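You operate a simulated robot arm through the tools that you are given. There is no shell and no other tool.

Carry out the task below with a simulated robot arm. There is one attempt and no reset: what you move stays moved.

JOB
Put some things from the butt end of the potting table away. At the end: the yellow onion set from the butt end of the potting table is in the table drawer; the white garlic clove from the butt end of the potting table is in the table drawer; whatever was shut is shut again. Leave all else as you found it, and nothing knocked over (what rides in a drawer may roll over).

Only the result counts: the job must be done as asked and must still hold three seconds after the hand-in. Knocking over, shifting, dropping, spilling or breaking anything else fails it.

ROBOT AND FRAMES
A 6-joint arm with a two-finger gripper, fixed in place. Base frame: the origin is on the floor under the middle of its stand, x ahead of it, y to its left, z up. Lengths are in mm, angles in degrees, forces in N, time in s.
It reaches about 1572 mm from its shoulder. Its first joint turns from -166.0 to 166.0 degrees. Payload 2.45 kg.
The tool frame sits at the grasp point between the pads (the TCP): z along the fingers, y along the line on which they close. The tips reach 20 mm beyond it. The gripper opens to 140 mm; its body begins 168 mm behind the TCP.
Orientation is that of the tool frame in the base frame, as a unit quaternion [x, y, z, w]. With the fingers straight down and closing along the base's y, the tool's x points along the base's -x, its y along +y and its z along -z.

CONTROLS
- The arm moves only by the tool step_arm. Its argument "commands" is a list of rows, each a list of 3 entries, a list of its own where there are three numbers: the shift along the tool's x, y, z in mm, then the turn, a rotation vector about the tool's x, y, z in degrees, then the gripper command, from -1 (shut) to 1 (fully open), values between in proportion. In form: [[[dx, dy, dz], [rx, ry, rz], jaw], ...]. A call has 1 to 20 rows; each row shifts and turns the commanded pose from where the row before left it, along the tool's axes as they then stand. Each row takes 0.2 s and may step no farther than 50 mm and 8.6 degrees from the row before; otherwise, or with a gripper value out of range, the whole call is refused. A pose out of reach is approached as far as the arm can. The call stops where the force on the tool passes 40 N (or 10 N more than at its start, if that is more) or the arm is blocked; 0.2 s more then pass. The fingers move at their own pace (about 45 mm/s each) and stop on an object; they squeeze with about 28 N. The grip force told is the motor's: it shows also when the fingers shut on nothing. Time passes only in rows, and 0.2 s behind the last, so rows that do not move let the fingers close. It gives the time, the measured TCP pose, the force on the tool (base axes), the opening and the grip force at its end, in the units of the frame above (readings bear some noise), with the torque about the TCP (base axes, N m) and any sound that the robot's microphone picked up.
- Cameras (640 x 400 px; columns grow to the right, rows downward): "scene" is fixed at [222.3, -650, 1272]; the picture's right is [0.79, -0.61, 0.00], its down [-0.13, -0.17, -0.98] and it looks along [0.60, 0.77, -0.22] (base axes); focal length 342 px, centre (320, 200). "wrist" rides on the gripper at [78, 11, -209] in the tool frame; the picture's right is [-0.14, 0.99, 0.00], its down [-0.92, -0.13, -0.37] and it looks along [-0.37, -0.05, 0.93] (tool axes); focal length 280 px, centre (320, 200). There is no depth. A picture from a camera that has moved, and an enlarged one, comes with that camera's place and axes in the base frame and with its lens.
- snapshot(camera): a new picture of that camera. The clock stands still meanwhile.
- inspect(camera, box): a new picture of the part [left, top, right, bottom] of that camera's present view, enlarged. The clock stands still meanwhile.
- sign_off(): hands the job in; it is judged then, once.

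Places have to be worked out from the pictures, the camera data and where the tool is seen. Open the gripper and draw the arm clear of the work before you hand the job in, unless the task says otherwise.

The tools are called as a command line: name --argument value ..., lists and objects as JSON in quotes. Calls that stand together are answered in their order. step_arm: Moves the arm, as the interface text tells. Its arguments: {"type":"object","properties":{"commands":{"type":"array","items":{"type":"array"}}},"required":["commands"]} The other tools are called the same way: snapshot (camera) takes a picture; inspect (camera, box) takes an enlarged picture of a part of a camera's view; sign_off () hands the job in.

At the start:

```text
time_s: 0.0
ee_pos: [622.5, 538.3, 1074.6]
tcp_rot: [-0.001, 1.0, 0.0, -0.001]
ft_force: [0.2, 0.0, 0.1]
torque: [-0.02, -0.01, 0.0]
opening: 140.0
grasp_force: 0.1
```

scene: 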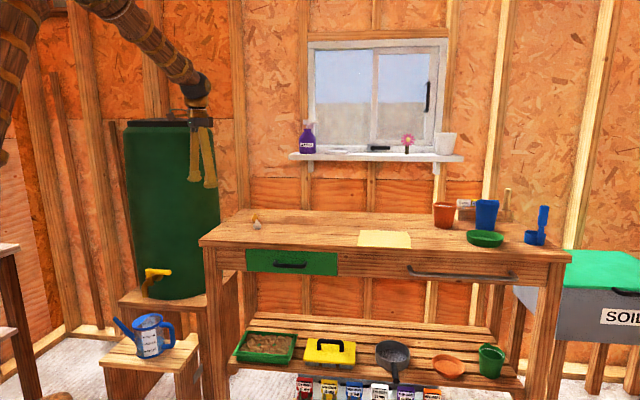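
wrist: 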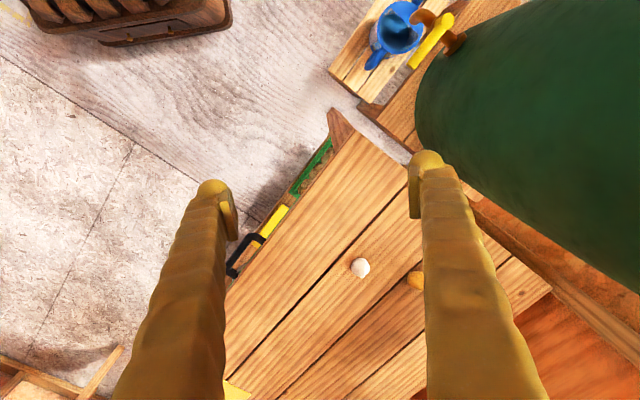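

I'll begin with enlarged views of the table's butt end and the drawers to locate the onion, the garlic and the drawer handle.

inspect --camera "scene" --box '[190, 190, 350, 290]'

inspect --camera "scene" --box '[340, 190, 580, 340]'

inspect --camera "wrist" --box '[220, 120, 480, 300]'

```text
4.00 times, centred on (270, 240) of scene
camera zoom: at [222.3, -650.0, 1272.0], right [0.79, -0.61, 0.0], down [-0.13, -0.17, -0.98], along [0.6, 0.77, -0.22], focal length 1370 px, centre (520, 40)
```

zoom: 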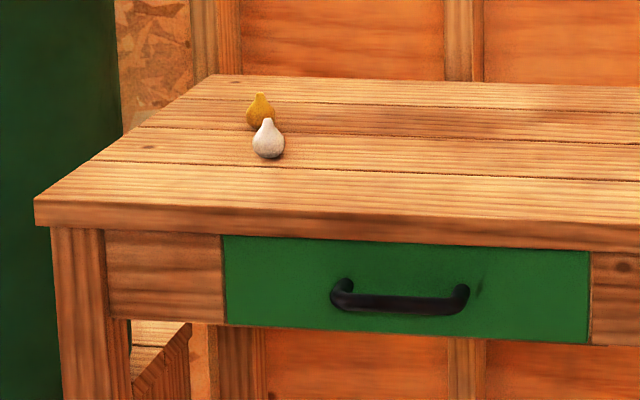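

```text
2.67 times, centred on (460, 265) of scene
camera zoom: at [222.3, -650.0, 1272.0], right [0.79, -0.61, 0.0], down [-0.13, -0.17, -0.98], along [0.6, 0.77, -0.22], focal length 913 px, centre (-53, 27)
```

zoom: 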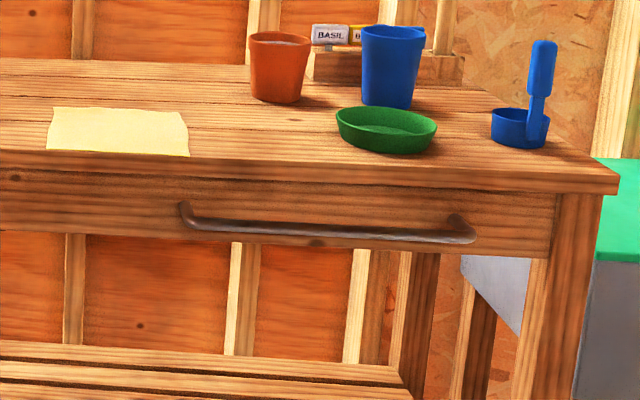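

```text
2.22 times, centred on (350, 210) of wrist
camera zoom: at [545.6, 548.9, 1284.1], right [0.14, 0.99, 0.0], down [0.92, -0.13, 0.37], along [0.37, -0.05, -0.93], focal length 623 px, centre (253, 178)
```

zoom: 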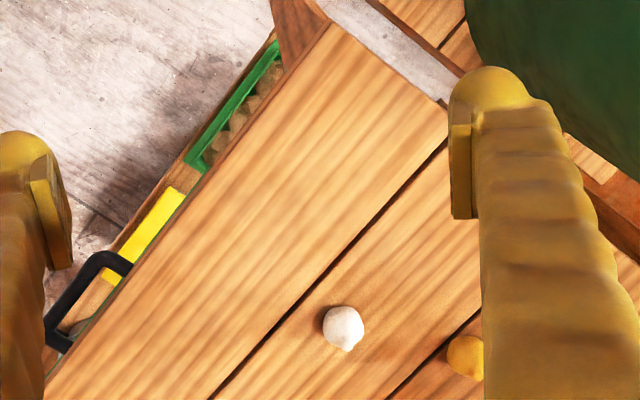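

The garlic triangulates to about (850, 580, 863) and the onion to about (894, 680, 861). The table is turned 45°, and the green drawer's handle centre is near (851, 334, 772). I'll move the arm in front of the drawer at a safe height and yaw the tool to match the table.

step_arm --commands '[[[-6, -37, 5], [0, 0, 0], 1], [[-6, -37, 5], [0, 0, 0], 1], [[-6, -37, 5], [0, 0, 0], 1], [[-6, -37, 5], [0, 0, 0], 1], [[-6, -37, 5], [0, 0, 0], 1], [[-6, -37, 5], [0, 0, 0], 1], [[-6, -37, 5], [0, 0, 0], 1], [[-6, -37, 5], [0, 0, 0], 1], [[-6, -37, 5], [0, 0, 0], 1], [[-6, -37, 5], [0, 0, 0], 1], [[0, 0, 0], [0, 0, 7.5], 1], [[0, 0, 0], [0, 0, 7.5], 1], [[0, 0, 0], [0, 0, 7.5], 1], [[0, 0, 0], [0, 0, 7.5], 1], [[0, 0, 0], [0, 0, 7.5], 1], [[0, 0, 0], [0, 0, 7.5], 1]]'

```text
time_s: 3.4
ee_pos: [682.4, 168.8, 1025.3]
tcp_rot: [0.383, 0.924, 0.0, 0.001]
ft_force: [-0.1, 0.0, -0.1]
torque: [0.01, 0.02, 0.01]
opening: 139.9
grasp_force: 0.0
```

The arm reached (682, 169, 1025) with the yaw as planned. I'll look from both cameras to refine the handle position and see the finger shape.

snapshot --camera "wrist"

snapshot --camera "scene"

```text
taken
camera wrist: at [636.3, 230.9, 1234.0], right [0.8, 0.6, 0.0], down [0.56, -0.74, 0.37], along [0.22, -0.29, -0.93], focal length 280 px, centre (320, 200)
```

wrist: 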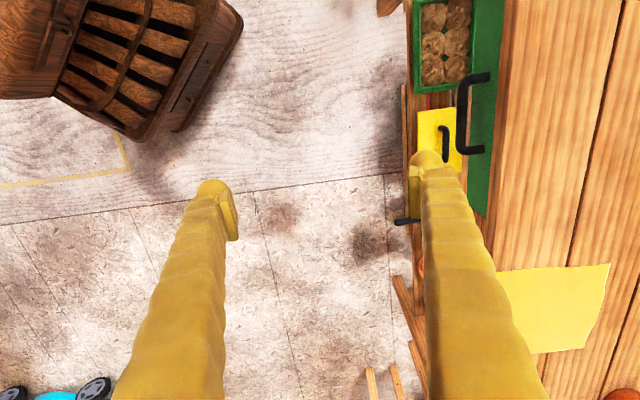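

```text
taken
```

scene: 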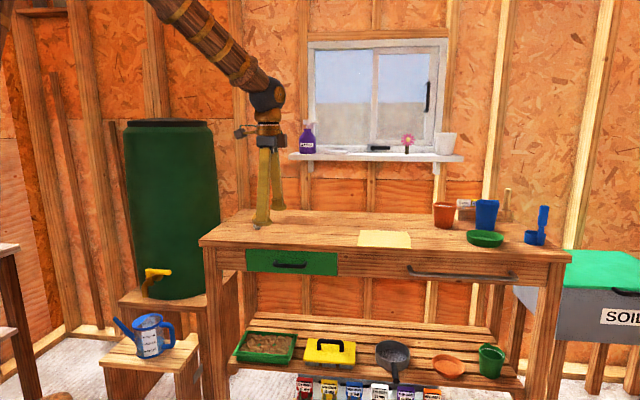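

The handle is clearly visible in the wrist view now. I'll enlarge it to measure the bar and its standoff.

inspect --camera "wrist" --box '[400, 40, 560, 200]'

inspect --camera "scene" --box '[220, 80, 320, 230]'

```text
2.50 times, centred on (480, 120) of wrist
camera zoom: at [636.3, 230.9, 1234.0], right [0.8, 0.6, 0.0], down [0.56, -0.74, 0.37], along [0.22, -0.29, -0.93], focal length 701 px, centre (-80, 400)
```

zoom: 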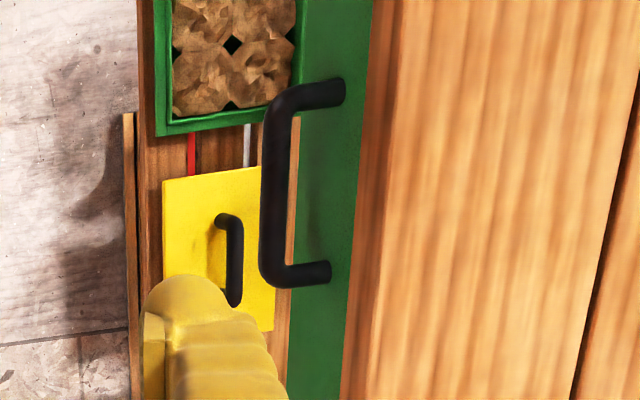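

```text
2.67 times, centred on (270, 155) of scene
camera zoom: at [222.3, -650.0, 1272.0], right [0.79, -0.61, 0.0], down [-0.13, -0.17, -0.98], along [0.6, 0.77, -0.22], focal length 913 px, centre (453, 320)
```

zoom: 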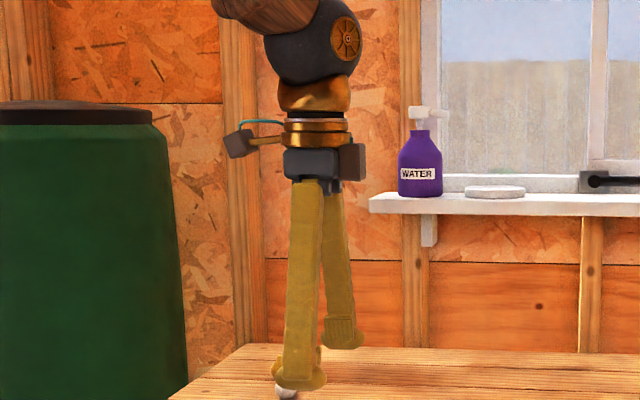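

The bar centre sits near D≈831 (distance along the table's depth axis), L≈364 and z≈768, about 36 mm off the drawer front. The slab edge overhangs slightly above it. I'll pitch the tool to 20° below horizontal, facing the drawer, with a narrowed opening.

step_arm --commands '[[[0, 0, 0], [-7.78, 0, 0], -0.34], [[0, 0, 0], [-7.78, 0, 0], -0.34], [[0, 0, 0], [-7.78, 0, 0], -0.34], [[0, 0, 0], [-7.78, 0, 0], -0.34], [[0, 0, 0], [-7.78, 0, 0], -0.34], [[0, 0, 0], [-7.78, 0, 0], -0.34], [[0, 0, 0], [-7.78, 0, 0], -0.34], [[0, 0, 0], [-7.78, 0, 0], -0.34], [[0, 0, 0], [-7.78, 0, 0], -0.34], [[0, 0, 0], [0, 0, 0], -0.34]]'

```text
time_s: 5.6
ee_pos: [684.1, 168.5, 1026.6]
tcp_rot: [0.312, 0.757, 0.531, 0.221]
ft_force: [0.3, 0.2, 0.4]
torque: [0.01, 0.01, -0.03]
opening: 46.0
grasp_force: 0.2
```

The pitch is right: the tool's z axis points along (0.67, 0.67, -0.34). I'll move down to the pre-grasp point 90 mm short of the bar.

step_arm --commands '[[[0, -27.3, 35.3], [0, 0, 0], -0.34], [[0, -27.3, 35.3], [0, 0, 0], -0.34], [[0, -27.3, 35.3], [0, 0, 0], -0.34], [[0, -27.3, 35.3], [0, 0, 0], -0.34], [[0, -27.3, 35.3], [0, 0, 0], -0.34], [[0, -27.3, 35.3], [0, 0, 0], -0.34], [[0, 0, 0], [0, 0, 0], -0.34]]'

snapshot --camera "wrist"

snapshot --camera "scene"

```text
time_s: 7.2
ee_pos: [785.7, 270.8, 798.4]
tcp_rot: [0.313, 0.757, 0.53, 0.22]
ft_force: [-0.1, -0.7, -0.2]
torque: [-0.02, -0.01, 0.0]
opening: 46.4
grasp_force: 0.2
```

```text
taken
camera wrist: at [593.8, 188.3, 879.9], right [0.34, 0.14, 0.93], down [0.38, -0.93, 0.01], along [0.86, 0.35, -0.36], focal length 280 px, centre (320, 200)
```

wrist: 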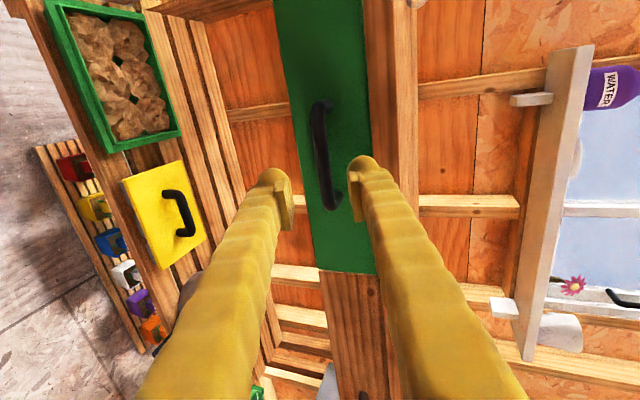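

```text
taken
```

scene: 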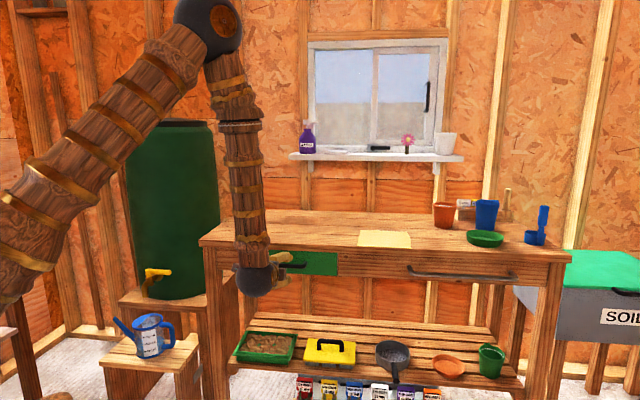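

The bar lies between the two fingertips in the wrist view. I'll enlarge this to check that it's centred before going in.

inspect --camera "wrist" --box '[240, 80, 400, 240]'

inspect --camera "scene" --box '[210, 220, 350, 320]'

```text
2.50 times, centred on (320, 160) of wrist
camera zoom: at [593.8, 188.3, 879.9], right [0.34, 0.14, 0.93], down [0.38, -0.93, 0.01], along [0.86, 0.35, -0.36], focal length 701 px, centre (320, 300)
```

zoom: 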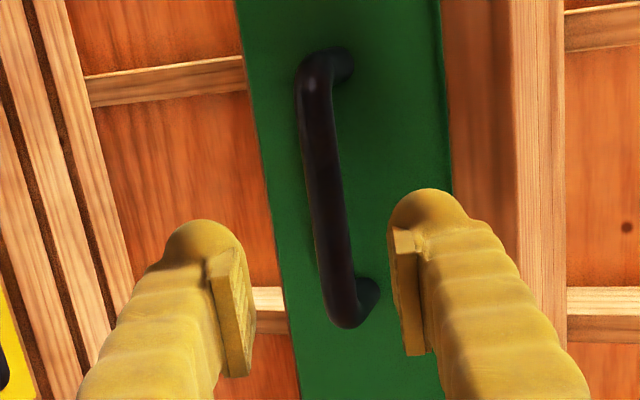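

```text
4.00 times, centred on (280, 270) of scene
camera zoom: at [222.3, -650.0, 1272.0], right [0.79, -0.61, 0.0], down [-0.13, -0.17, -0.98], along [0.6, 0.77, -0.22], focal length 1370 px, centre (480, -80)
```

zoom: 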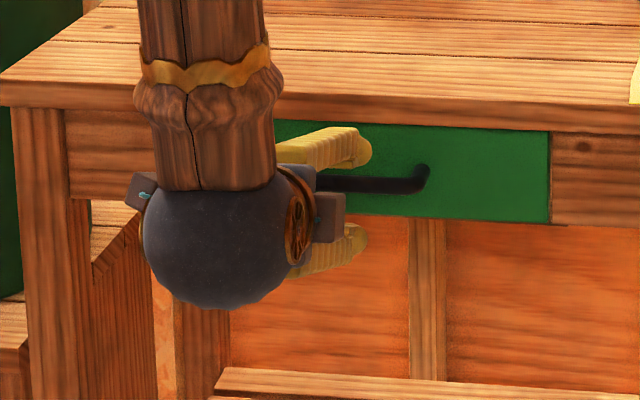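

The bar sits about 3 mm toward the upper finger. I'll narrow the opening a bit so the upper finger clears the slab, correct the offset, and advance slowly onto the bar.

step_arm --commands '[[[0, 3, 10], [0, 0, 0], -0.47], [[0, 0, 15], [0, 0, 0], -0.47], [[0, 0, 15], [0, 0, 0], -0.47], [[0, 0, 12], [0, 0, 0], -0.47], [[0, 0, 12], [0, 0, 0], -0.47], [[0, 0, 10], [0, 0, 0], -0.47], [[0, 0, 8], [0, 0, 0], -0.47], [[0, 0, 5], [0, 0, 0], -0.47]]'

inspect --camera "wrist" --box '[240, 80, 400, 240]'

inspect --camera "scene" --box '[210, 220, 350, 320]'

```text
time_s: 9.0
ee_pos: [843.1, 329.6, 772.5]
tcp_rot: [0.313, 0.757, 0.53, 0.219]
ft_force: [0.4, 0.4, -1.0]
torque: [-0.01, -0.02, 0.0]
opening: 36.9
grasp_force: 0.0
```

```text
2.50 times, centred on (320, 160) of wrist
camera zoom: at [651.9, 246.8, 853.5], right [0.34, 0.14, 0.93], down [0.38, -0.93, 0.01], along [0.86, 0.35, -0.37], focal length 701 px, centre (320, 300)
```

zoom: 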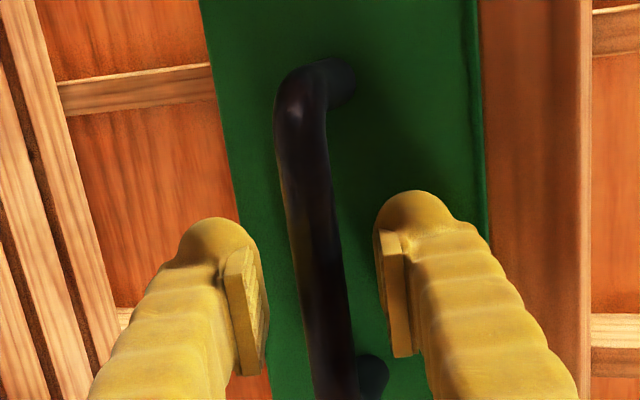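

```text
4.00 times, centred on (280, 270) of scene
camera zoom: at [222.3, -650.0, 1272.0], right [0.79, -0.61, 0.0], down [-0.13, -0.17, -0.98], along [0.6, 0.77, -0.22], focal length 1370 px, centre (480, -80)
```

zoom: 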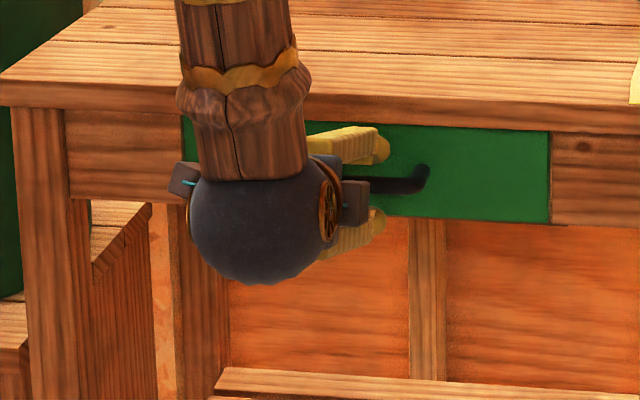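

The bar is now between the pads, with the TCP at D≈829, z≈772. I'll close on it.

step_arm --commands '[[[0, 0, 0], [0, 0, 0], -1], [[0, 0, 0], [0, 0, 0], -1], [[0, 0, 0], [0, 0, 0], -1], [[0, 0, 0], [0, 0, 0], -1]]'

```text
time_s: 10.0
ee_pos: [842.7, 329.1, 771.6]
tcp_rot: [0.313, 0.756, 0.531, 0.22]
ft_force: [0.3, 2.6, 12.3]
torque: [-0.09, -0.18, 0.18]
opening: 12.1
grasp_force: 38.6
```

The jaw holds the 12 mm bar firmly. I'll pull straight back along the table's depth axis in small steps and watch the force.

step_arm --commands '[[[0, 1, 0], [0, 0, 0], -1], [[0, -1.71, -4.7], [0, 0, 0], -1], [[0, -1.71, -4.7], [0, 0, 0], -1], [[0, -1.71, -4.7], [0, 0, 0], -1], [[0, -1.71, -4.7], [0, 0, 0], -1]]'

```text
time_s: 11.2
ee_pos: [828.4, 314.4, 772.8]
tcp_rot: [0.313, 0.757, 0.529, 0.22]
ft_force: [3.0, -0.1, -2.8]
torque: [-0.15, -0.12, -0.03]
opening: 12.2
grasp_force: 39.0
```

The drawer has moved 20 mm with little force. I'll keep pulling.

step_arm --commands '[[[0, -5.13, -14.1], [0, 0, 0], -1], [[0, -5.13, -14.1], [0, 0, 0], -1], [[0, -5.13, -14.1], [0, 0, 0], -1], [[0, -5.13, -14.1], [0, 0, 0], -1], [[0, -5.13, -14.1], [0, 0, 0], -1], [[0, -5.13, -14.1], [0, 0, 0], -1], [[0, 0, 0], [0, 0, 0], -1]]'

snapshot --camera "scene"

```text
time_s: 12.8
ee_pos: [765.7, 250.7, 772.6]
tcp_rot: [0.313, 0.757, 0.53, 0.22]
ft_force: [-4.5, 4.0, -13.7]
torque: [-0.13, -0.07, 0.11]
opening: 12.0
grasp_force: 39.0
```

```text
taken
```

scene: 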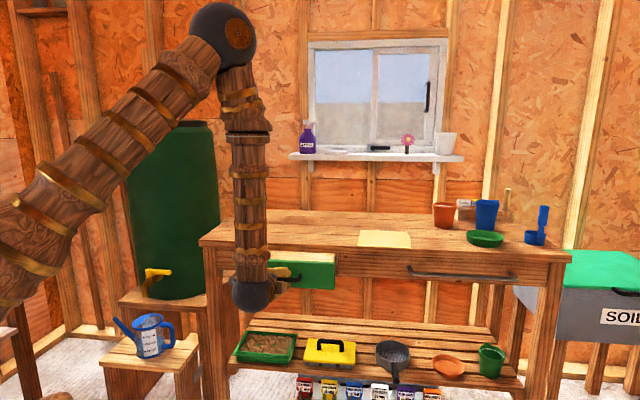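

The drawer is out about 110 mm. I'll ease down 1 mm to relieve the vertical load and pull another 75 mm or so.

step_arm --commands '[[[0, -1, 0], [0, 0, 0], -1], [[0, -4.1, -11.3], [0, 0, 0], -1], [[0, -4.1, -11.3], [0, 0, 0], -1], [[0, -4.1, -11.3], [0, 0, 0], -1], [[0, -4.1, -11.3], [0, 0, 0], -1], [[0, -4.1, -11.3], [0, 0, 0], -1], [[0, -4.1, -11.3], [0, 0, 0], -1], [[0, 0, 0], [0, 0, 0], -1]]'

snapshot --camera "wrist"

snapshot --camera "scene"

```text
time_s: 14.6
ee_pos: [714.6, 197.9, 772.6]
tcp_rot: [0.314, 0.756, 0.53, 0.22]
ft_force: [-8.0, 7.1, 1.7]
torque: [-0.12, -0.15, 0.31]
opening: 11.6
grasp_force: 38.6
```

```text
taken
camera wrist: at [522.9, 117.7, 854.1], right [0.34, 0.14, 0.93], down [0.38, -0.93, 0.01], along [0.86, 0.35, -0.36], focal length 280 px, centre (320, 200)
```

wrist: 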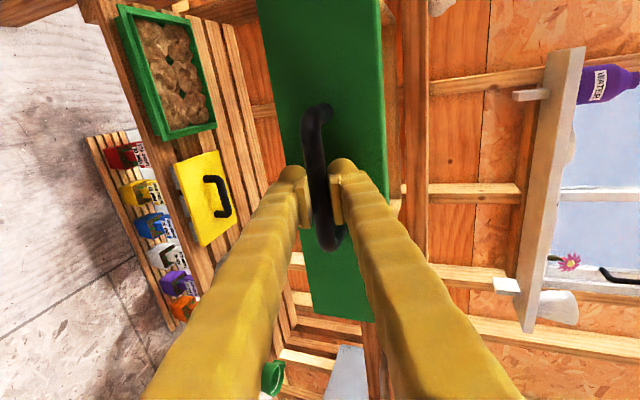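

```text
taken
```

scene: 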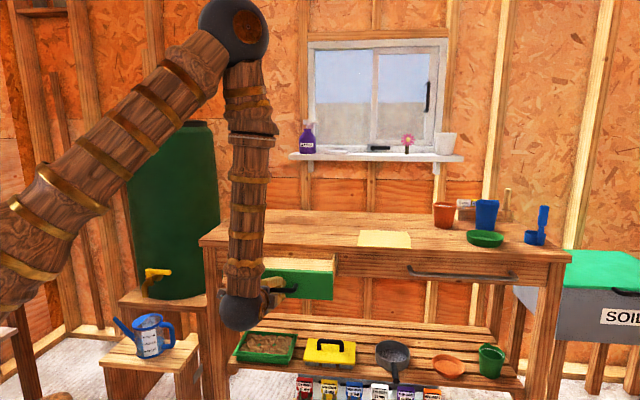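

The drawer is open about 184 mm, which leaves a gap of roughly 150 mm ahead of the slab. I'll release the bar and back straight off.

step_arm --commands '[[[0, 0, 0], [0, 0, 0], -0.5], [[0, 0, 0], [0, 0, 0], -0.5], [[0, 0, 0], [0, 0, 0], -0.5], [[0, 0, -10], [0, 0, 0], -0.5], [[0, 0, -20], [0, 0, 0], -0.5], [[0, 0, -25], [0, 0, 0], -0.5], [[0, 0, -25], [0, 0, 0], -0.5], [[0, 0, 0], [0, 0, 0], -0.5]]'

snapshot --camera "scene"

```text
time_s: 16.4
ee_pos: [699.0, 140.2, 797.1]
tcp_rot: [0.314, 0.756, 0.531, 0.219]
ft_force: [0.5, 0.1, 0.0]
torque: [-0.03, 0.02, -0.01]
opening: 34.7
grasp_force: 0.1
out of reach, approached as far as the arm can: row 5, 6, 7
```

```text
taken
```

scene: 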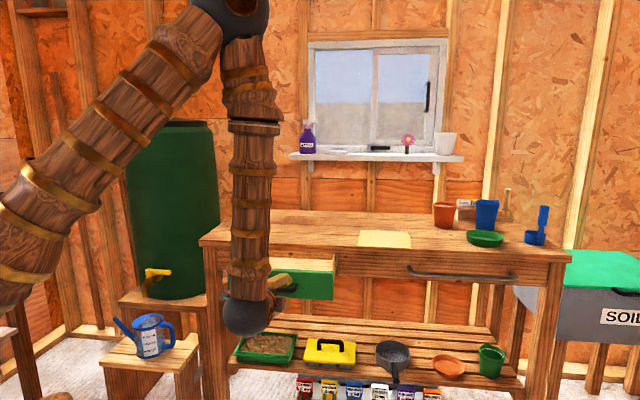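

The handle is free. The arm reached its inner limit and drifted about 30 mm sideways, but it's clear of the handle. I'll raise it straight up now.

step_arm --commands '[[[0, 28, -10], [0, 0, 0], -0.5], [[0, 37, -13], [0, 0, 0], -0.5], [[0, 42, -13], [0, 0, 0], 0], [[0, 42, -13], [0, 0, 0], 0], [[0, 42, -13], [0, 0, 0], 0], [[0, 42, -13], [0, 0, 0], 0], [[0, 0, 0], [0, 0, 0], 0]]'

snapshot --camera "scene"

```text
time_s: 18.0
ee_pos: [704.7, 147.2, 1042.3]
tcp_rot: [0.313, 0.757, 0.53, 0.219]
ft_force: [-0.5, 0.4, -0.2]
torque: [-0.03, 0.04, 0.03]
opening: 70.0
grasp_force: 0.1
```

```text
taken
```

scene: 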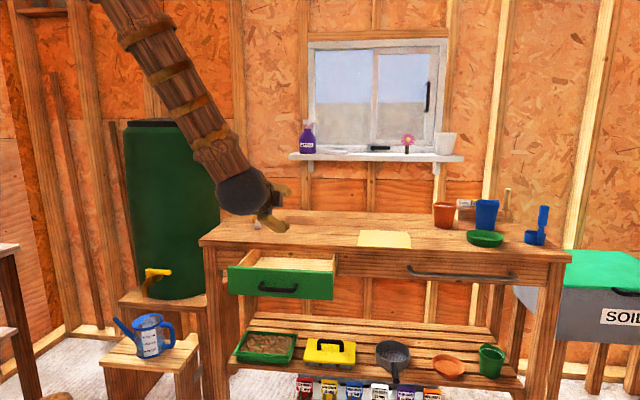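

The drawer is clearly open and the handle was released cleanly. I'll turn the tool back to straight down and yaw it so the fingers close along the table's length.

step_arm --commands '[[[0, 0, 0], [7.78, 0, 0], 0], [[0, 0, 0], [7.78, 0, 0], 0], [[0, 0, 0], [7.78, 0, 0], 0], [[0, 0, 0], [7.78, 0, 0], 0], [[0, 0, 0], [7.78, 0, 0], 0], [[0, 0, 0], [7.78, 0, 0], 0], [[0, 0, 0], [7.78, 0, 0], 0], [[0, 0, 0], [7.78, 0, 0], 0], [[0, 0, 0], [7.78, 0, 0], 0], [[0, 0, 0], [0, 0, -8.18], 0], [[0, 0, 0], [0, 0, -8.18], 0], [[0, 0, 0], [0, 0, -8.18], 0], [[0, 0, 0], [0, 0, -8.18], 0], [[0, 0, 0], [0, 0, -8.18], 0], [[0, 0, 0], [0, 0, -8.18], 0], [[0, 0, 0], [0, 0, -8.18], 0], [[0, 0, 0], [0, 0, -8.18], 0], [[0, 0, 0], [0, 0, -8.18], 0], [[0, 0, 0], [0, 0, -8.18], 0], [[0, 0, 0], [0, 0, -8.18], 0]]'

snapshot --camera "wrist"

```text
time_s: 22.2
ee_pos: [706.3, 148.4, 1041.3]
tcp_rot: [-0.384, 0.923, 0.0, -0.001]
ft_force: [0.6, -0.6, 1.0]
torque: [0.01, -0.03, -0.01]
opening: 70.2
grasp_force: 0.1
```

```text
taken
camera wrist: at [643.2, 99.7, 1250.4], right [-0.6, 0.8, 0.0], down [0.74, 0.56, 0.37], along [0.29, 0.22, -0.93], focal length 280 px, centre (320, 200)
```

wrist: 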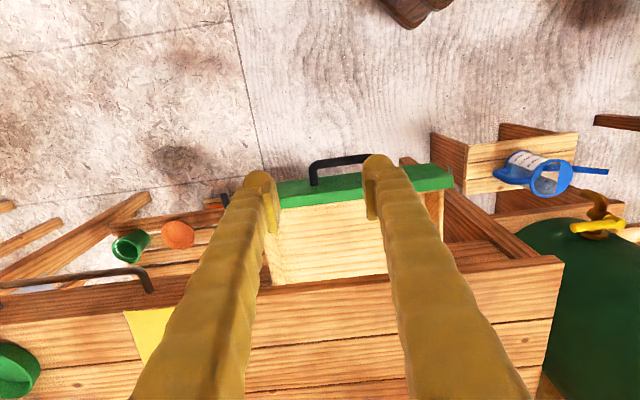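

The tool is straight down with its y axis along the table's length. I'll move toward the garlic at height and stop short to look.

step_arm --commands '[[[-36, 22.6, 0], [0, 0, 0], 0.2], [[-36, 22.6, 0], [0, 0, 0], 0.2], [[-36, 22.6, 0], [0, 0, 0], 0.2], [[-36, 22.6, 0], [0, 0, 0], 0.2], [[-36, 22.6, 0], [0, 0, 0], 0.2], [[-36, 22.6, 0], [0, 0, 0], 0.2], [[-36, 22.6, 0], [0, 0, 0], 0.2], [[-36, 22.6, 0], [0, 0, 0], 0.2], [[-36, 22.6, 0], [0, 0, 0], 0.2], [[0, 0, 0], [0, 0, 0], 0.2]]'

snapshot --camera "wrist"

snapshot --camera "scene"

```text
time_s: 24.4
ee_pos: [792.6, 519.7, 1042.0]
tcp_rot: [-0.383, 0.924, 0.0, 0.0]
ft_force: [0.0, -1.3, 0.0]
torque: [-0.03, -0.01, -0.01]
opening: 84.3
grasp_force: 0.0
```

```text
taken
camera wrist: at [729.1, 473.0, 1250.1], right [-0.6, 0.8, 0.0], down [0.74, 0.56, 0.37], along [0.29, 0.22, -0.93], focal length 280 px, centre (320, 200)
```

wrist: 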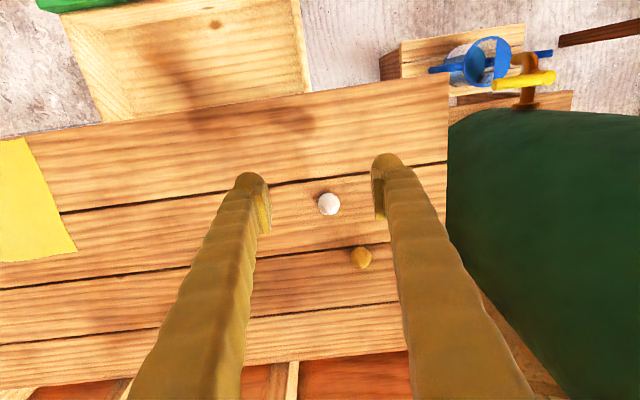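

```text
taken
```

scene: 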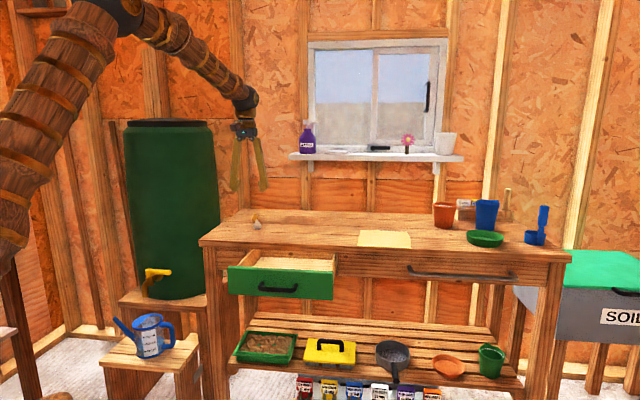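

Both items are in view between the fingers. I'll enlarge the view to locate them precisely.

inspect --camera "wrist" --box '[280, 160, 400, 280]'

inspect --camera "scene" --box '[230, 205, 290, 245]'

inspect --camera "wrist" --box '[20, 0, 330, 140]'

```text
3.33 times, centred on (340, 220) of wrist
camera zoom: at [729.1, 473.0, 1250.1], right [-0.6, 0.8, 0.0], down [0.74, 0.56, 0.37], along [0.29, 0.22, -0.93], focal length 935 px, centre (253, 133)
```

zoom: 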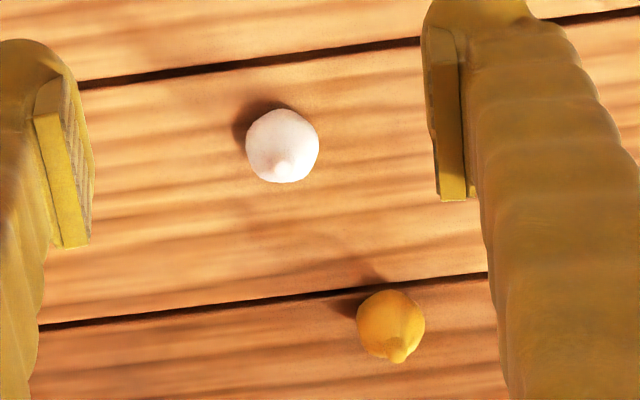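

```text
10.00 times, centred on (260, 225) of scene
camera zoom: at [222.3, -650.0, 1272.0], right [0.79, -0.61, 0.0], down [-0.13, -0.17, -0.98], along [0.6, 0.77, -0.22], focal length 3425 px, centre (920, -50)
```

zoom: 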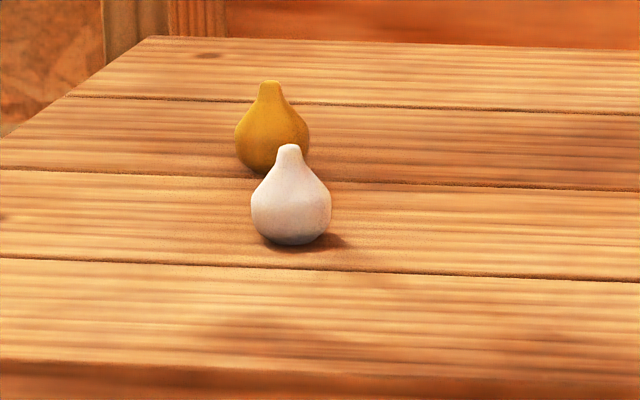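

```text
2.06 times, centred on (175, 70) of wrist
camera zoom: at [729.1, 473.0, 1250.1], right [-0.6, 0.8, 0.0], down [0.74, 0.56, 0.37], along [0.29, 0.22, -0.93], focal length 579 px, centre (619, 468)
```

zoom: 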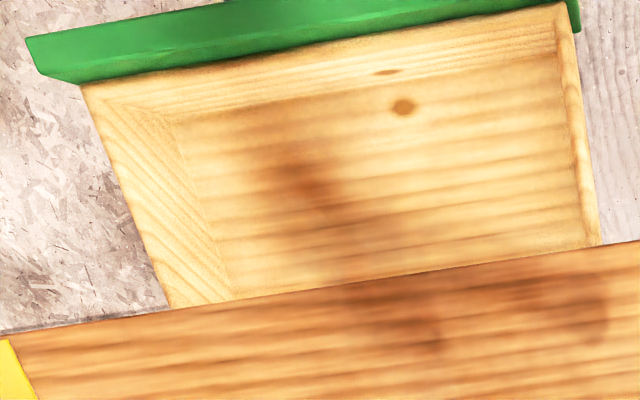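

Both views agree: garlic at D≈1013, L≈190.5, onion at D≈1116, L≈150, with the tabletop near z≈841. I'll move above the garlic and go partway down.

step_arm --commands '[[[-42.5, 1.2, 0], [0, 0, 0], 0], [[-42.5, 1.3, 0], [0, 0, 0], 0], [[0, 0, 35], [0, 0, 0], 0], [[0, 0, 35], [0, 0, 0], 0], [[0, 0, 35], [0, 0, 0], 0], [[0, 0, 20], [0, 0, 0], 0], [[0, 0, 15], [0, 0, 0], 0], [[0, 0, 0], [0, 0, 0], 0]]'

inspect --camera "wrist" --box '[240, 120, 400, 280]'

inspect --camera "scene" --box '[220, 160, 320, 260]'

```text
time_s: 26.2
ee_pos: [849.4, 583.2, 901.8]
tcp_rot: [-0.382, 0.924, 0.0, -0.001]
ft_force: [0.4, -1.1, -0.2]
torque: [-0.02, 0.02, 0.02]
opening: 70.2
grasp_force: 0.1
```

```text
2.50 times, centred on (320, 200) of wrist
camera zoom: at [786.9, 535.2, 1110.4], right [-0.6, 0.8, 0.0], down [0.74, 0.56, 0.37], along [0.29, 0.22, -0.93], focal length 701 px, centre (320, 200)
```

zoom: 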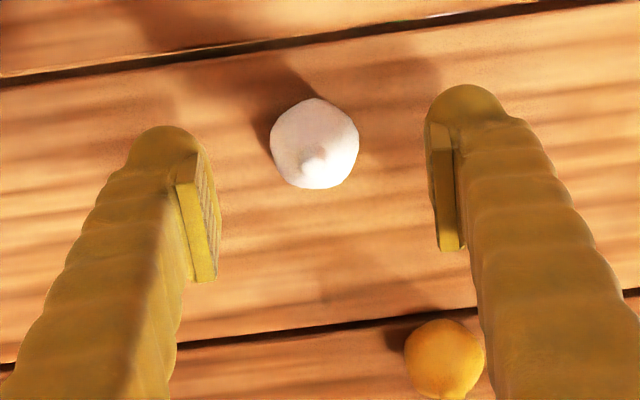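

```text
4.00 times, centred on (270, 210) of scene
camera zoom: at [222.3, -650.0, 1272.0], right [0.79, -0.61, 0.0], down [-0.13, -0.17, -0.98], along [0.6, 0.77, -0.22], focal length 1370 px, centre (520, 160)
```

zoom: 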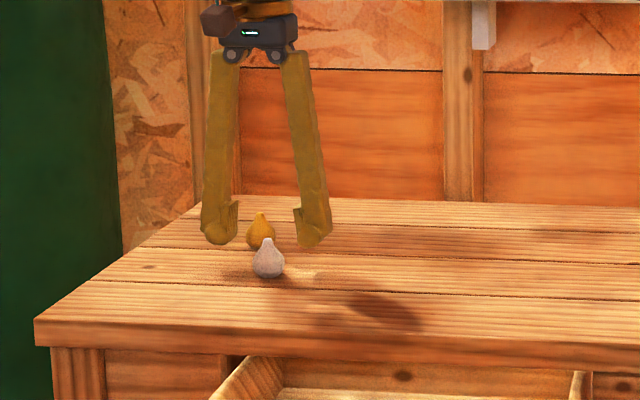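

The closer view confirms the garlic at D≈1012.5, L≈190.5. The TCP is 2 mm off, so I'll correct that and descend to z≈866.

step_arm --commands '[[[0, -2.3, 12], [0, 0, 0], -0.1], [[0, 0, 12], [0, 0, 0], -0.1], [[0, 0, 8], [0, 0, 0], -0.1], [[0, 0, 4], [0, 0, 0], -0.1], [[0, 0, 0], [0, 0, 0], -0.1]]'

inspect --camera "scene" --box '[230, 190, 300, 240]'

inspect --camera "wrist" --box '[240, 120, 400, 280]'

```text
time_s: 27.4
ee_pos: [850.9, 580.7, 867.9]
tcp_rot: [-0.383, 0.924, -0.001, 0.001]
ft_force: [-3.9, -5.2, 8.6]
torque: [-0.02, 0.22, 0.22]
opening: 63.1
grasp_force: 0.1
stopped in row 5: the force on the tool passed its limit at 42 N (the readings are from after the stop); the commanded pose is now the measured one
```

```text
8.00 times, centred on (265, 215) of scene
camera zoom: at [222.3, -650.0, 1272.0], right [0.79, -0.61, 0.0], down [-0.13, -0.17, -0.98], along [0.6, 0.77, -0.22], focal length 2740 px, centre (760, 80)
```

zoom: 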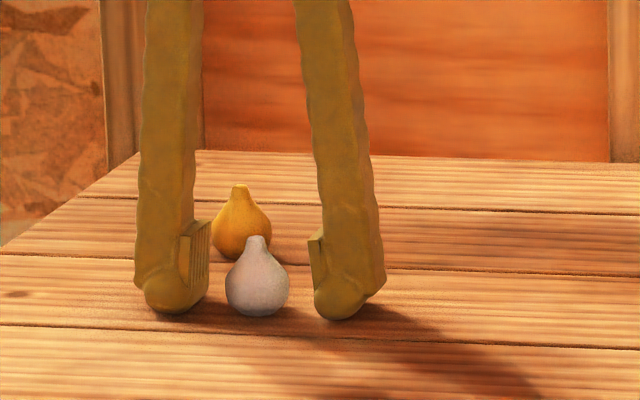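

```text
2.50 times, centred on (320, 200) of wrist
camera zoom: at [788.0, 532.8, 1077.5], right [-0.6, 0.8, 0.0], down [0.74, 0.56, 0.37], along [0.3, 0.22, -0.93], focal length 701 px, centre (320, 200)
```

zoom: 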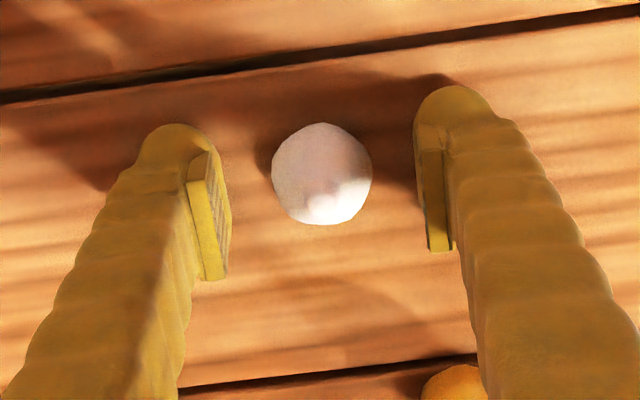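

The tips touched the table at TCP z≈868, so the tabletop is at about 848. The garlic is centred between the pads; I'll lift 3 mm and close on it.

step_arm --commands '[[[0, 0, -3], [0, 0, 0], -0.1], [[0, 0, 0], [0, 0, 0], -0.3], [[0, 0, 0], [0, 0, 0], -0.6], [[0, 0, 0], [0, 0, 0], -1], [[0, 0, 0], [0, 0, 0], -1], [[0, 0, 0], [0, 0, 0], -1]]'

inspect --camera "scene" --box '[230, 190, 300, 240]'

```text
time_s: 28.8
ee_pos: [850.5, 580.0, 870.7]
tcp_rot: [-0.383, 0.924, 0.0, 0.001]
ft_force: [-0.7, 0.0, 0.0]
torque: [0.01, -0.01, -0.06]
opening: 28.5
grasp_force: 28.1
```

```text
8.00 times, centred on (265, 215) of scene
camera zoom: at [222.3, -650.0, 1272.0], right [0.79, -0.61, 0.0], down [-0.13, -0.17, -0.98], along [0.6, 0.77, -0.22], focal length 2740 px, centre (760, 80)
```

zoom: 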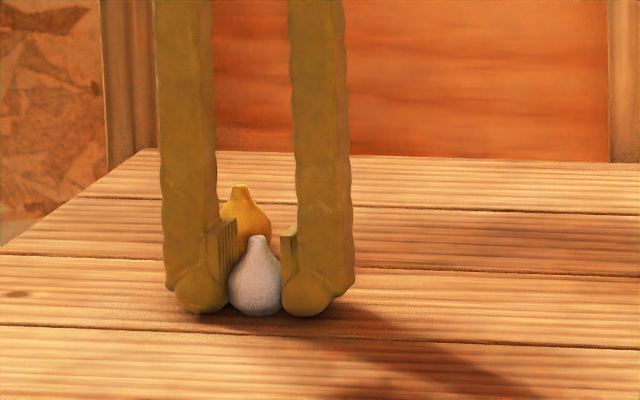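

The pads closed at 28.5 mm, a little less than the bulb's widest part. I'll check where the pads contact it before lifting.

inspect --camera "scene" --box '[246, 210, 278, 234]'

inspect --camera "wrist" --box '[270, 150, 370, 250]'

```text
16.00 times, centred on (262, 222) of scene
camera zoom: at [222.3, -650.0, 1272.0], right [0.79, -0.61, 0.0], down [-0.13, -0.17, -0.98], along [0.6, 0.77, -0.22], focal length 5481 px, centre (1248, -152)
```

zoom: 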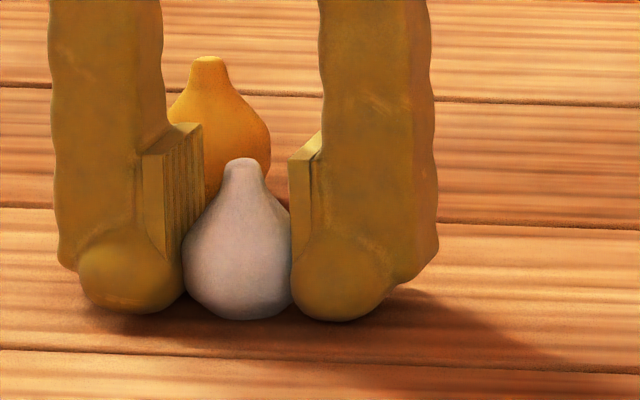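

```text
4.00 times, centred on (320, 200) of wrist
camera zoom: at [788.1, 532.8, 1079.5], right [-0.6, 0.8, 0.0], down [0.74, 0.56, 0.37], along [0.3, 0.22, -0.93], focal length 1122 px, centre (320, 200)
```

zoom: 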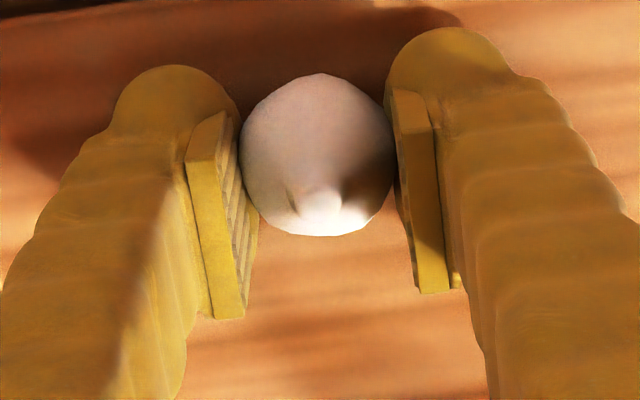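

Contact appears close to the widest part of the bulb. I'll lift a few millimetres and check that it comes along.

step_arm --commands '[[[0, 0, -2], [0, 0, 0], -1], [[0, 0, -3], [0, 0, 0], -1], [[0, 0, -3], [0, 0, 0], -1], [[0, 0, 0], [0, 0, 0], -1]]'

inspect --camera "scene" --box '[246, 210, 278, 234]'

```text
time_s: 29.8
ee_pos: [850.6, 580.2, 879.3]
tcp_rot: [-0.383, 0.924, 0.001, 0.001]
ft_force: [-0.8, 0.5, -0.6]
torque: [0.02, 0.01, -0.04]
opening: 28.7
grasp_force: 27.8
```

```text
16.00 times, centred on (262, 222) of scene
camera zoom: at [222.3, -650.0, 1272.0], right [0.79, -0.61, 0.0], down [-0.13, -0.17, -0.98], along [0.6, 0.77, -0.22], focal length 5481 px, centre (1248, -152)
```

zoom: 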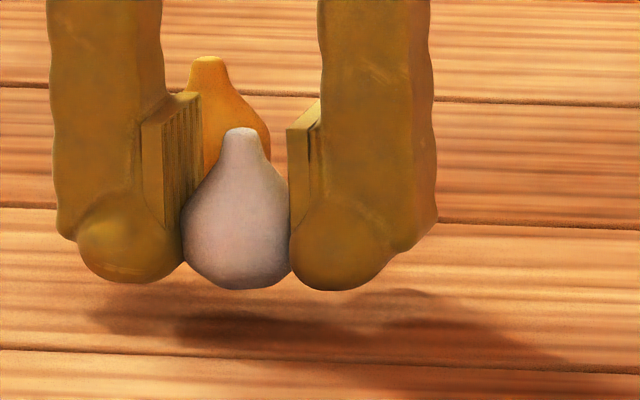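

The garlic is held securely. I'll raise it and carry it over the open drawer.

step_arm --commands '[[[0, 0, -20], [0, 0, 0], -1], [[0, 0, -30], [0, 0, 0], -1], [[0, 0, -30], [0, 0, 0], -1], [[19, -10.8, 0], [0, 0, 0], -1], [[35, -19.7, 0], [0, 0, 0], -1], [[35, -19.7, 0], [0, 0, 0], -1], [[35, -19.7, 0], [0, 0, 0], -1], [[35, -19.7, 0], [0, 0, 0], -1], [[35, -19.7, 0], [0, 0, 0], -1], [[35, -19.7, 0], [0, 0, 0], -1], [[0, 0, 0], [0, 0, 0], -1], [[0, 0, 0], [0, 0, 0], -1]]'

snapshot --camera "wrist"

snapshot --camera "scene"

```text
time_s: 32.4
ee_pos: [780.5, 327.8, 958.9]
tcp_rot: [-0.382, 0.924, 0.0, 0.0]
ft_force: [0.0, -0.1, -0.8]
torque: [0.0, 0.01, -0.02]
opening: 28.9
grasp_force: 28.6
```

```text
taken
camera wrist: at [717.1, 280.7, 1167.1], right [-0.6, 0.8, 0.0], down [0.74, 0.56, 0.37], along [0.3, 0.22, -0.93], focal length 280 px, centre (320, 200)
```

wrist: 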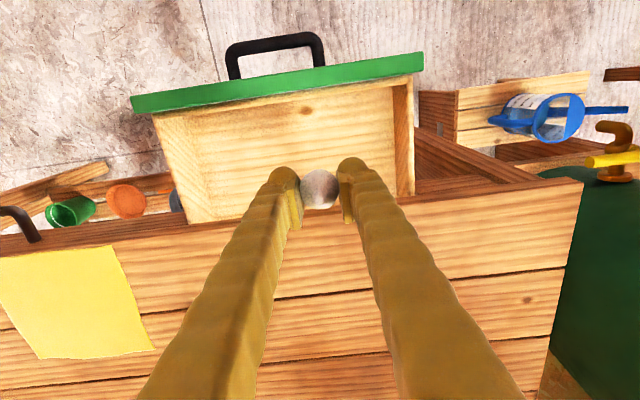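

```text
taken
```

scene: 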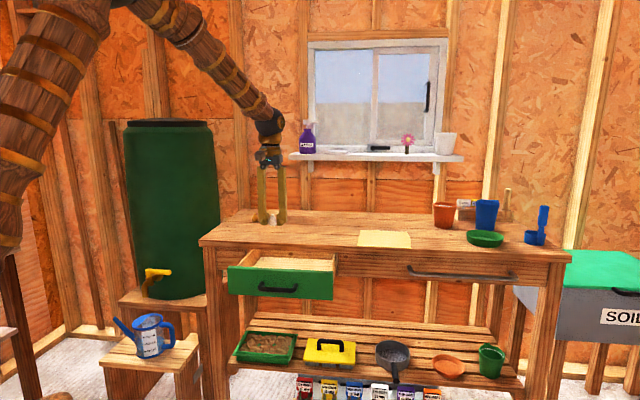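

The garlic hangs over the open drawer. I'll enlarge the view to verify clearances before lowering.

inspect --camera "wrist" --box '[120, 20, 440, 240]'

inspect --camera "scene" --box '[210, 200, 350, 310]'

```text
1.82 times, centred on (280, 130) of wrist
camera zoom: at [717.1, 280.7, 1167.1], right [-0.6, 0.8, 0.0], down [0.74, 0.56, 0.37], along [0.3, 0.22, -0.93], focal length 510 px, centre (393, 327)
```

zoom: 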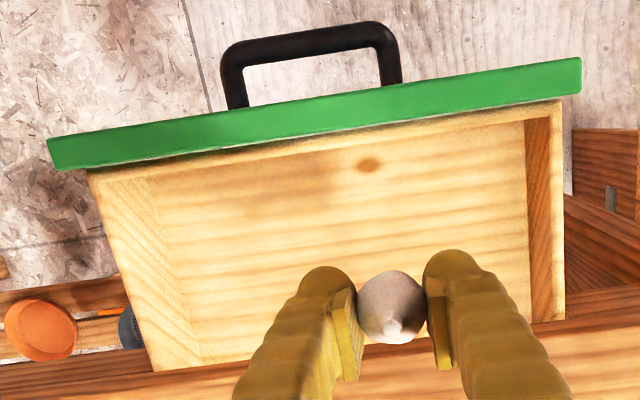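

```text
3.64 times, centred on (280, 255) of scene
camera zoom: at [222.3, -650.0, 1272.0], right [0.79, -0.61, 0.0], down [-0.13, -0.17, -0.98], along [0.6, 0.77, -0.22], focal length 1246 px, centre (466, 0)
```

zoom: 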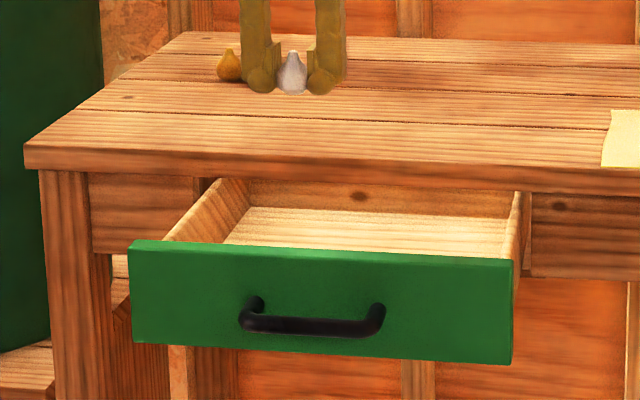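

There's ample clearance around the fingers, and the drawer floor works out to z≈752–763. I'll lower to about z=800 first.

step_arm --commands '[[[0, 0, 40], [0, 0, 0], -1], [[0, 0, 40], [0, 0, 0], -1], [[0, 0, 35], [0, 0, 0], -1], [[0, 0, 25], [0, 0, 0], -1], [[0, 0, 15], [0, 0, 0], -1], [[0, 0, 0], [0, 0, 0], -1]]'

inspect --camera "wrist" --box '[120, 20, 440, 240]'

inspect --camera "scene" --box '[210, 200, 350, 310]'

```text
time_s: 33.8
ee_pos: [780.9, 327.4, 803.7]
tcp_rot: [-0.383, 0.924, 0.0, 0.001]
ft_force: [-0.3, -0.7, 0.1]
torque: [-0.03, -0.03, 0.0]
opening: 29.0
grasp_force: 27.3
```

```text
1.82 times, centred on (280, 130) of wrist
camera zoom: at [717.4, 280.1, 1012.8], right [-0.6, 0.8, 0.0], down [0.74, 0.56, 0.37], along [0.3, 0.22, -0.93], focal length 510 px, centre (393, 327)
```

zoom: 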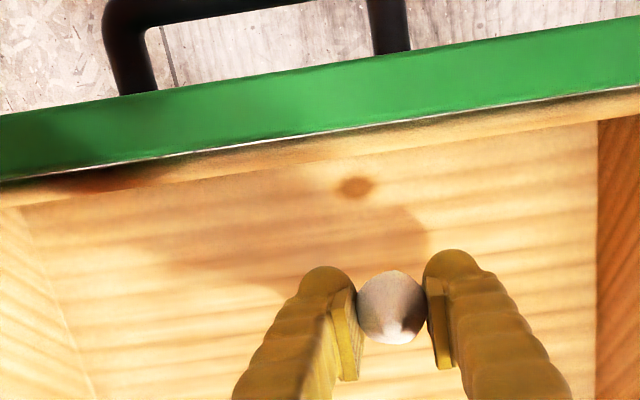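

```text
3.64 times, centred on (280, 255) of scene
camera zoom: at [222.3, -650.0, 1272.0], right [0.79, -0.61, 0.0], down [-0.13, -0.17, -0.98], along [0.6, 0.77, -0.22], focal length 1246 px, centre (466, 0)
```

zoom: 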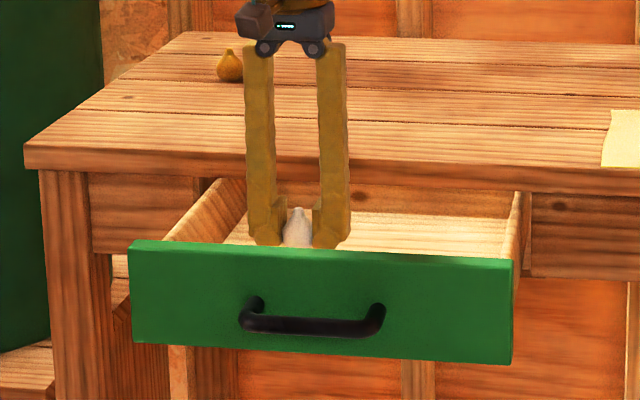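

The garlic is inside the drawer but still above the floor. I'll lower slowly and watch for contact.

step_arm --commands '[[[0, 0, 6], [0, 0, 0], -1], [[0, 0, 5], [0, 0, 0], -1], [[0, 0, 3], [0, 0, 0], -1], [[0, 0, 0], [0, 0, 0], -1]]'

```text
time_s: 34.8
ee_pos: [780.4, 328.0, 790.3]
tcp_rot: [-0.383, 0.924, -0.001, 0.001]
ft_force: [-1.0, -0.5, -0.4]
torque: [0.05, -0.02, 0.02]
opening: 28.9
grasp_force: 28.2
```

There's no contact at z=790. I'll continue in smaller steps.

step_arm --commands '[[[0, 0, 2], [0, 0, 0], -1], [[0, 0, 2], [0, 0, 0], -1], [[0, 0, 2], [0, 0, 0], -1], [[0, 0, 0], [0, 0, 0], -1]]'

```text
time_s: 35.8
ee_pos: [780.1, 327.2, 784.2]
tcp_rot: [-0.382, 0.924, 0.0, 0.001]
ft_force: [0.3, -0.4, -0.4]
torque: [-0.01, -0.01, -0.06]
opening: 29.1
grasp_force: 28.1
```

inspect --camera "wrist" --box '[240, 130, 400, 240]'

step_arm --commands '[[[0, 0, 2], [0, 0, 0], -1], [[0, 0, 2], [0, 0, 0], -1], [[0, 0, 0], [0, 0, 0], -1]]'

```text
3.64 times, centred on (320, 185) of wrist
camera zoom: at [717.5, 279.7, 992.6], right [-0.6, 0.8, 0.0], down [0.74, 0.56, 0.37], along [0.3, 0.22, -0.93], focal length 1020 px, centre (320, 254)
```

zoom: 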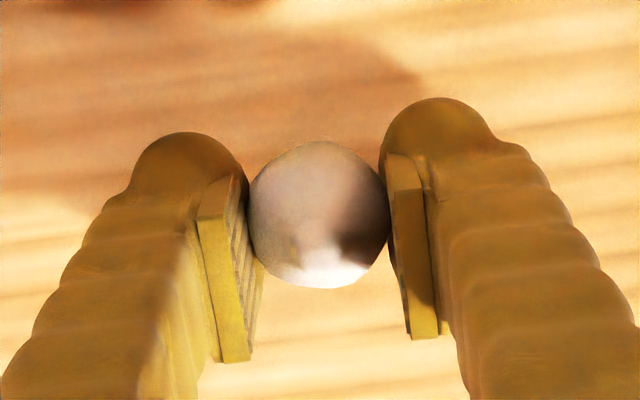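

```text
time_s: 36.6
ee_pos: [780.6, 327.9, 779.4]
tcp_rot: [-0.382, 0.924, 0.001, 0.001]
ft_force: [-0.2, 0.4, -0.1]
torque: [-0.01, 0.03, 0.01]
opening: 29.2
grasp_force: 28.2
```

There's still no contact at z=779, so the floor is a bit lower than I estimated. I'll keep stepping down slowly.

step_arm --commands '[[[0, 0, 2], [0, 0, 0], -1], [[0, 0, 2], [0, 0, 0], -1], [[0, 0, 2], [0, 0, 0], -1], [[0, 0, 0], [0, 0, 0], -1]]'

```text
time_s: 37.6
ee_pos: [780.6, 328.2, 774.0]
tcp_rot: [-0.383, 0.924, 0.001, 0.001]
ft_force: [0.3, -0.1, -0.9]
torque: [0.0, 0.01, 0.02]
opening: 29.2
grasp_force: 27.5
```

No contact at z=774 either. I'll continue down with the same small steps.

step_arm --commands '[[[0, 0, 2], [0, 0, 0], -1], [[0, 0, 2], [0, 0, 0], -1], [[0, 0, 2], [0, 0, 0], -1], [[0, 0, 0], [0, 0, 0], -1]]'

inspect --camera "wrist" --box '[240, 130, 400, 240]'

```text
time_s: 38.6
ee_pos: [780.6, 328.1, 768.2]
tcp_rot: [-0.382, 0.924, 0.0, 0.001]
ft_force: [-0.2, -0.4, -0.2]
torque: [0.0, -0.02, -0.01]
opening: 29.3
grasp_force: 27.3
```

```text
3.64 times, centred on (320, 185) of wrist
camera zoom: at [717.4, 279.9, 976.7], right [-0.6, 0.8, 0.0], down [0.74, 0.56, 0.37], along [0.3, 0.22, -0.93], focal length 1020 px, centre (320, 254)
```

zoom: 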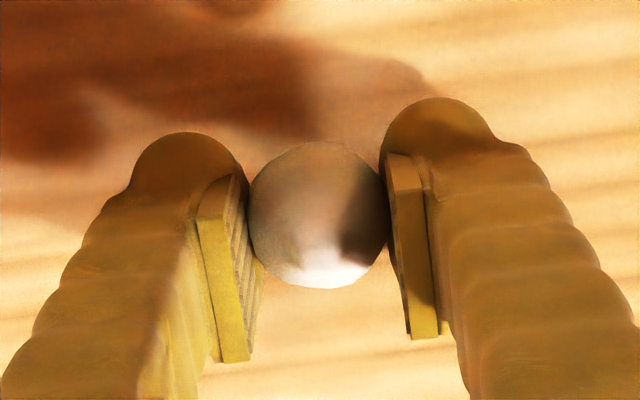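

The shadows are closing in, so the floor is near. I'll continue down slowly.

step_arm --commands '[[[0, 0, 2], [0, 0, 0], -1], [[0, 0, 2], [0, 0, 0], -1], [[0, 0, 2], [0, 0, 0], -1], [[0, 0, 0], [0, 0, 0], -1]]'

```text
time_s: 39.6
ee_pos: [780.4, 327.3, 761.5]
tcp_rot: [-0.383, 0.924, 0.001, 0.0]
ft_force: [0.3, -0.2, -0.8]
torque: [-0.01, 0.04, -0.01]
opening: 29.4
grasp_force: 27.6
```

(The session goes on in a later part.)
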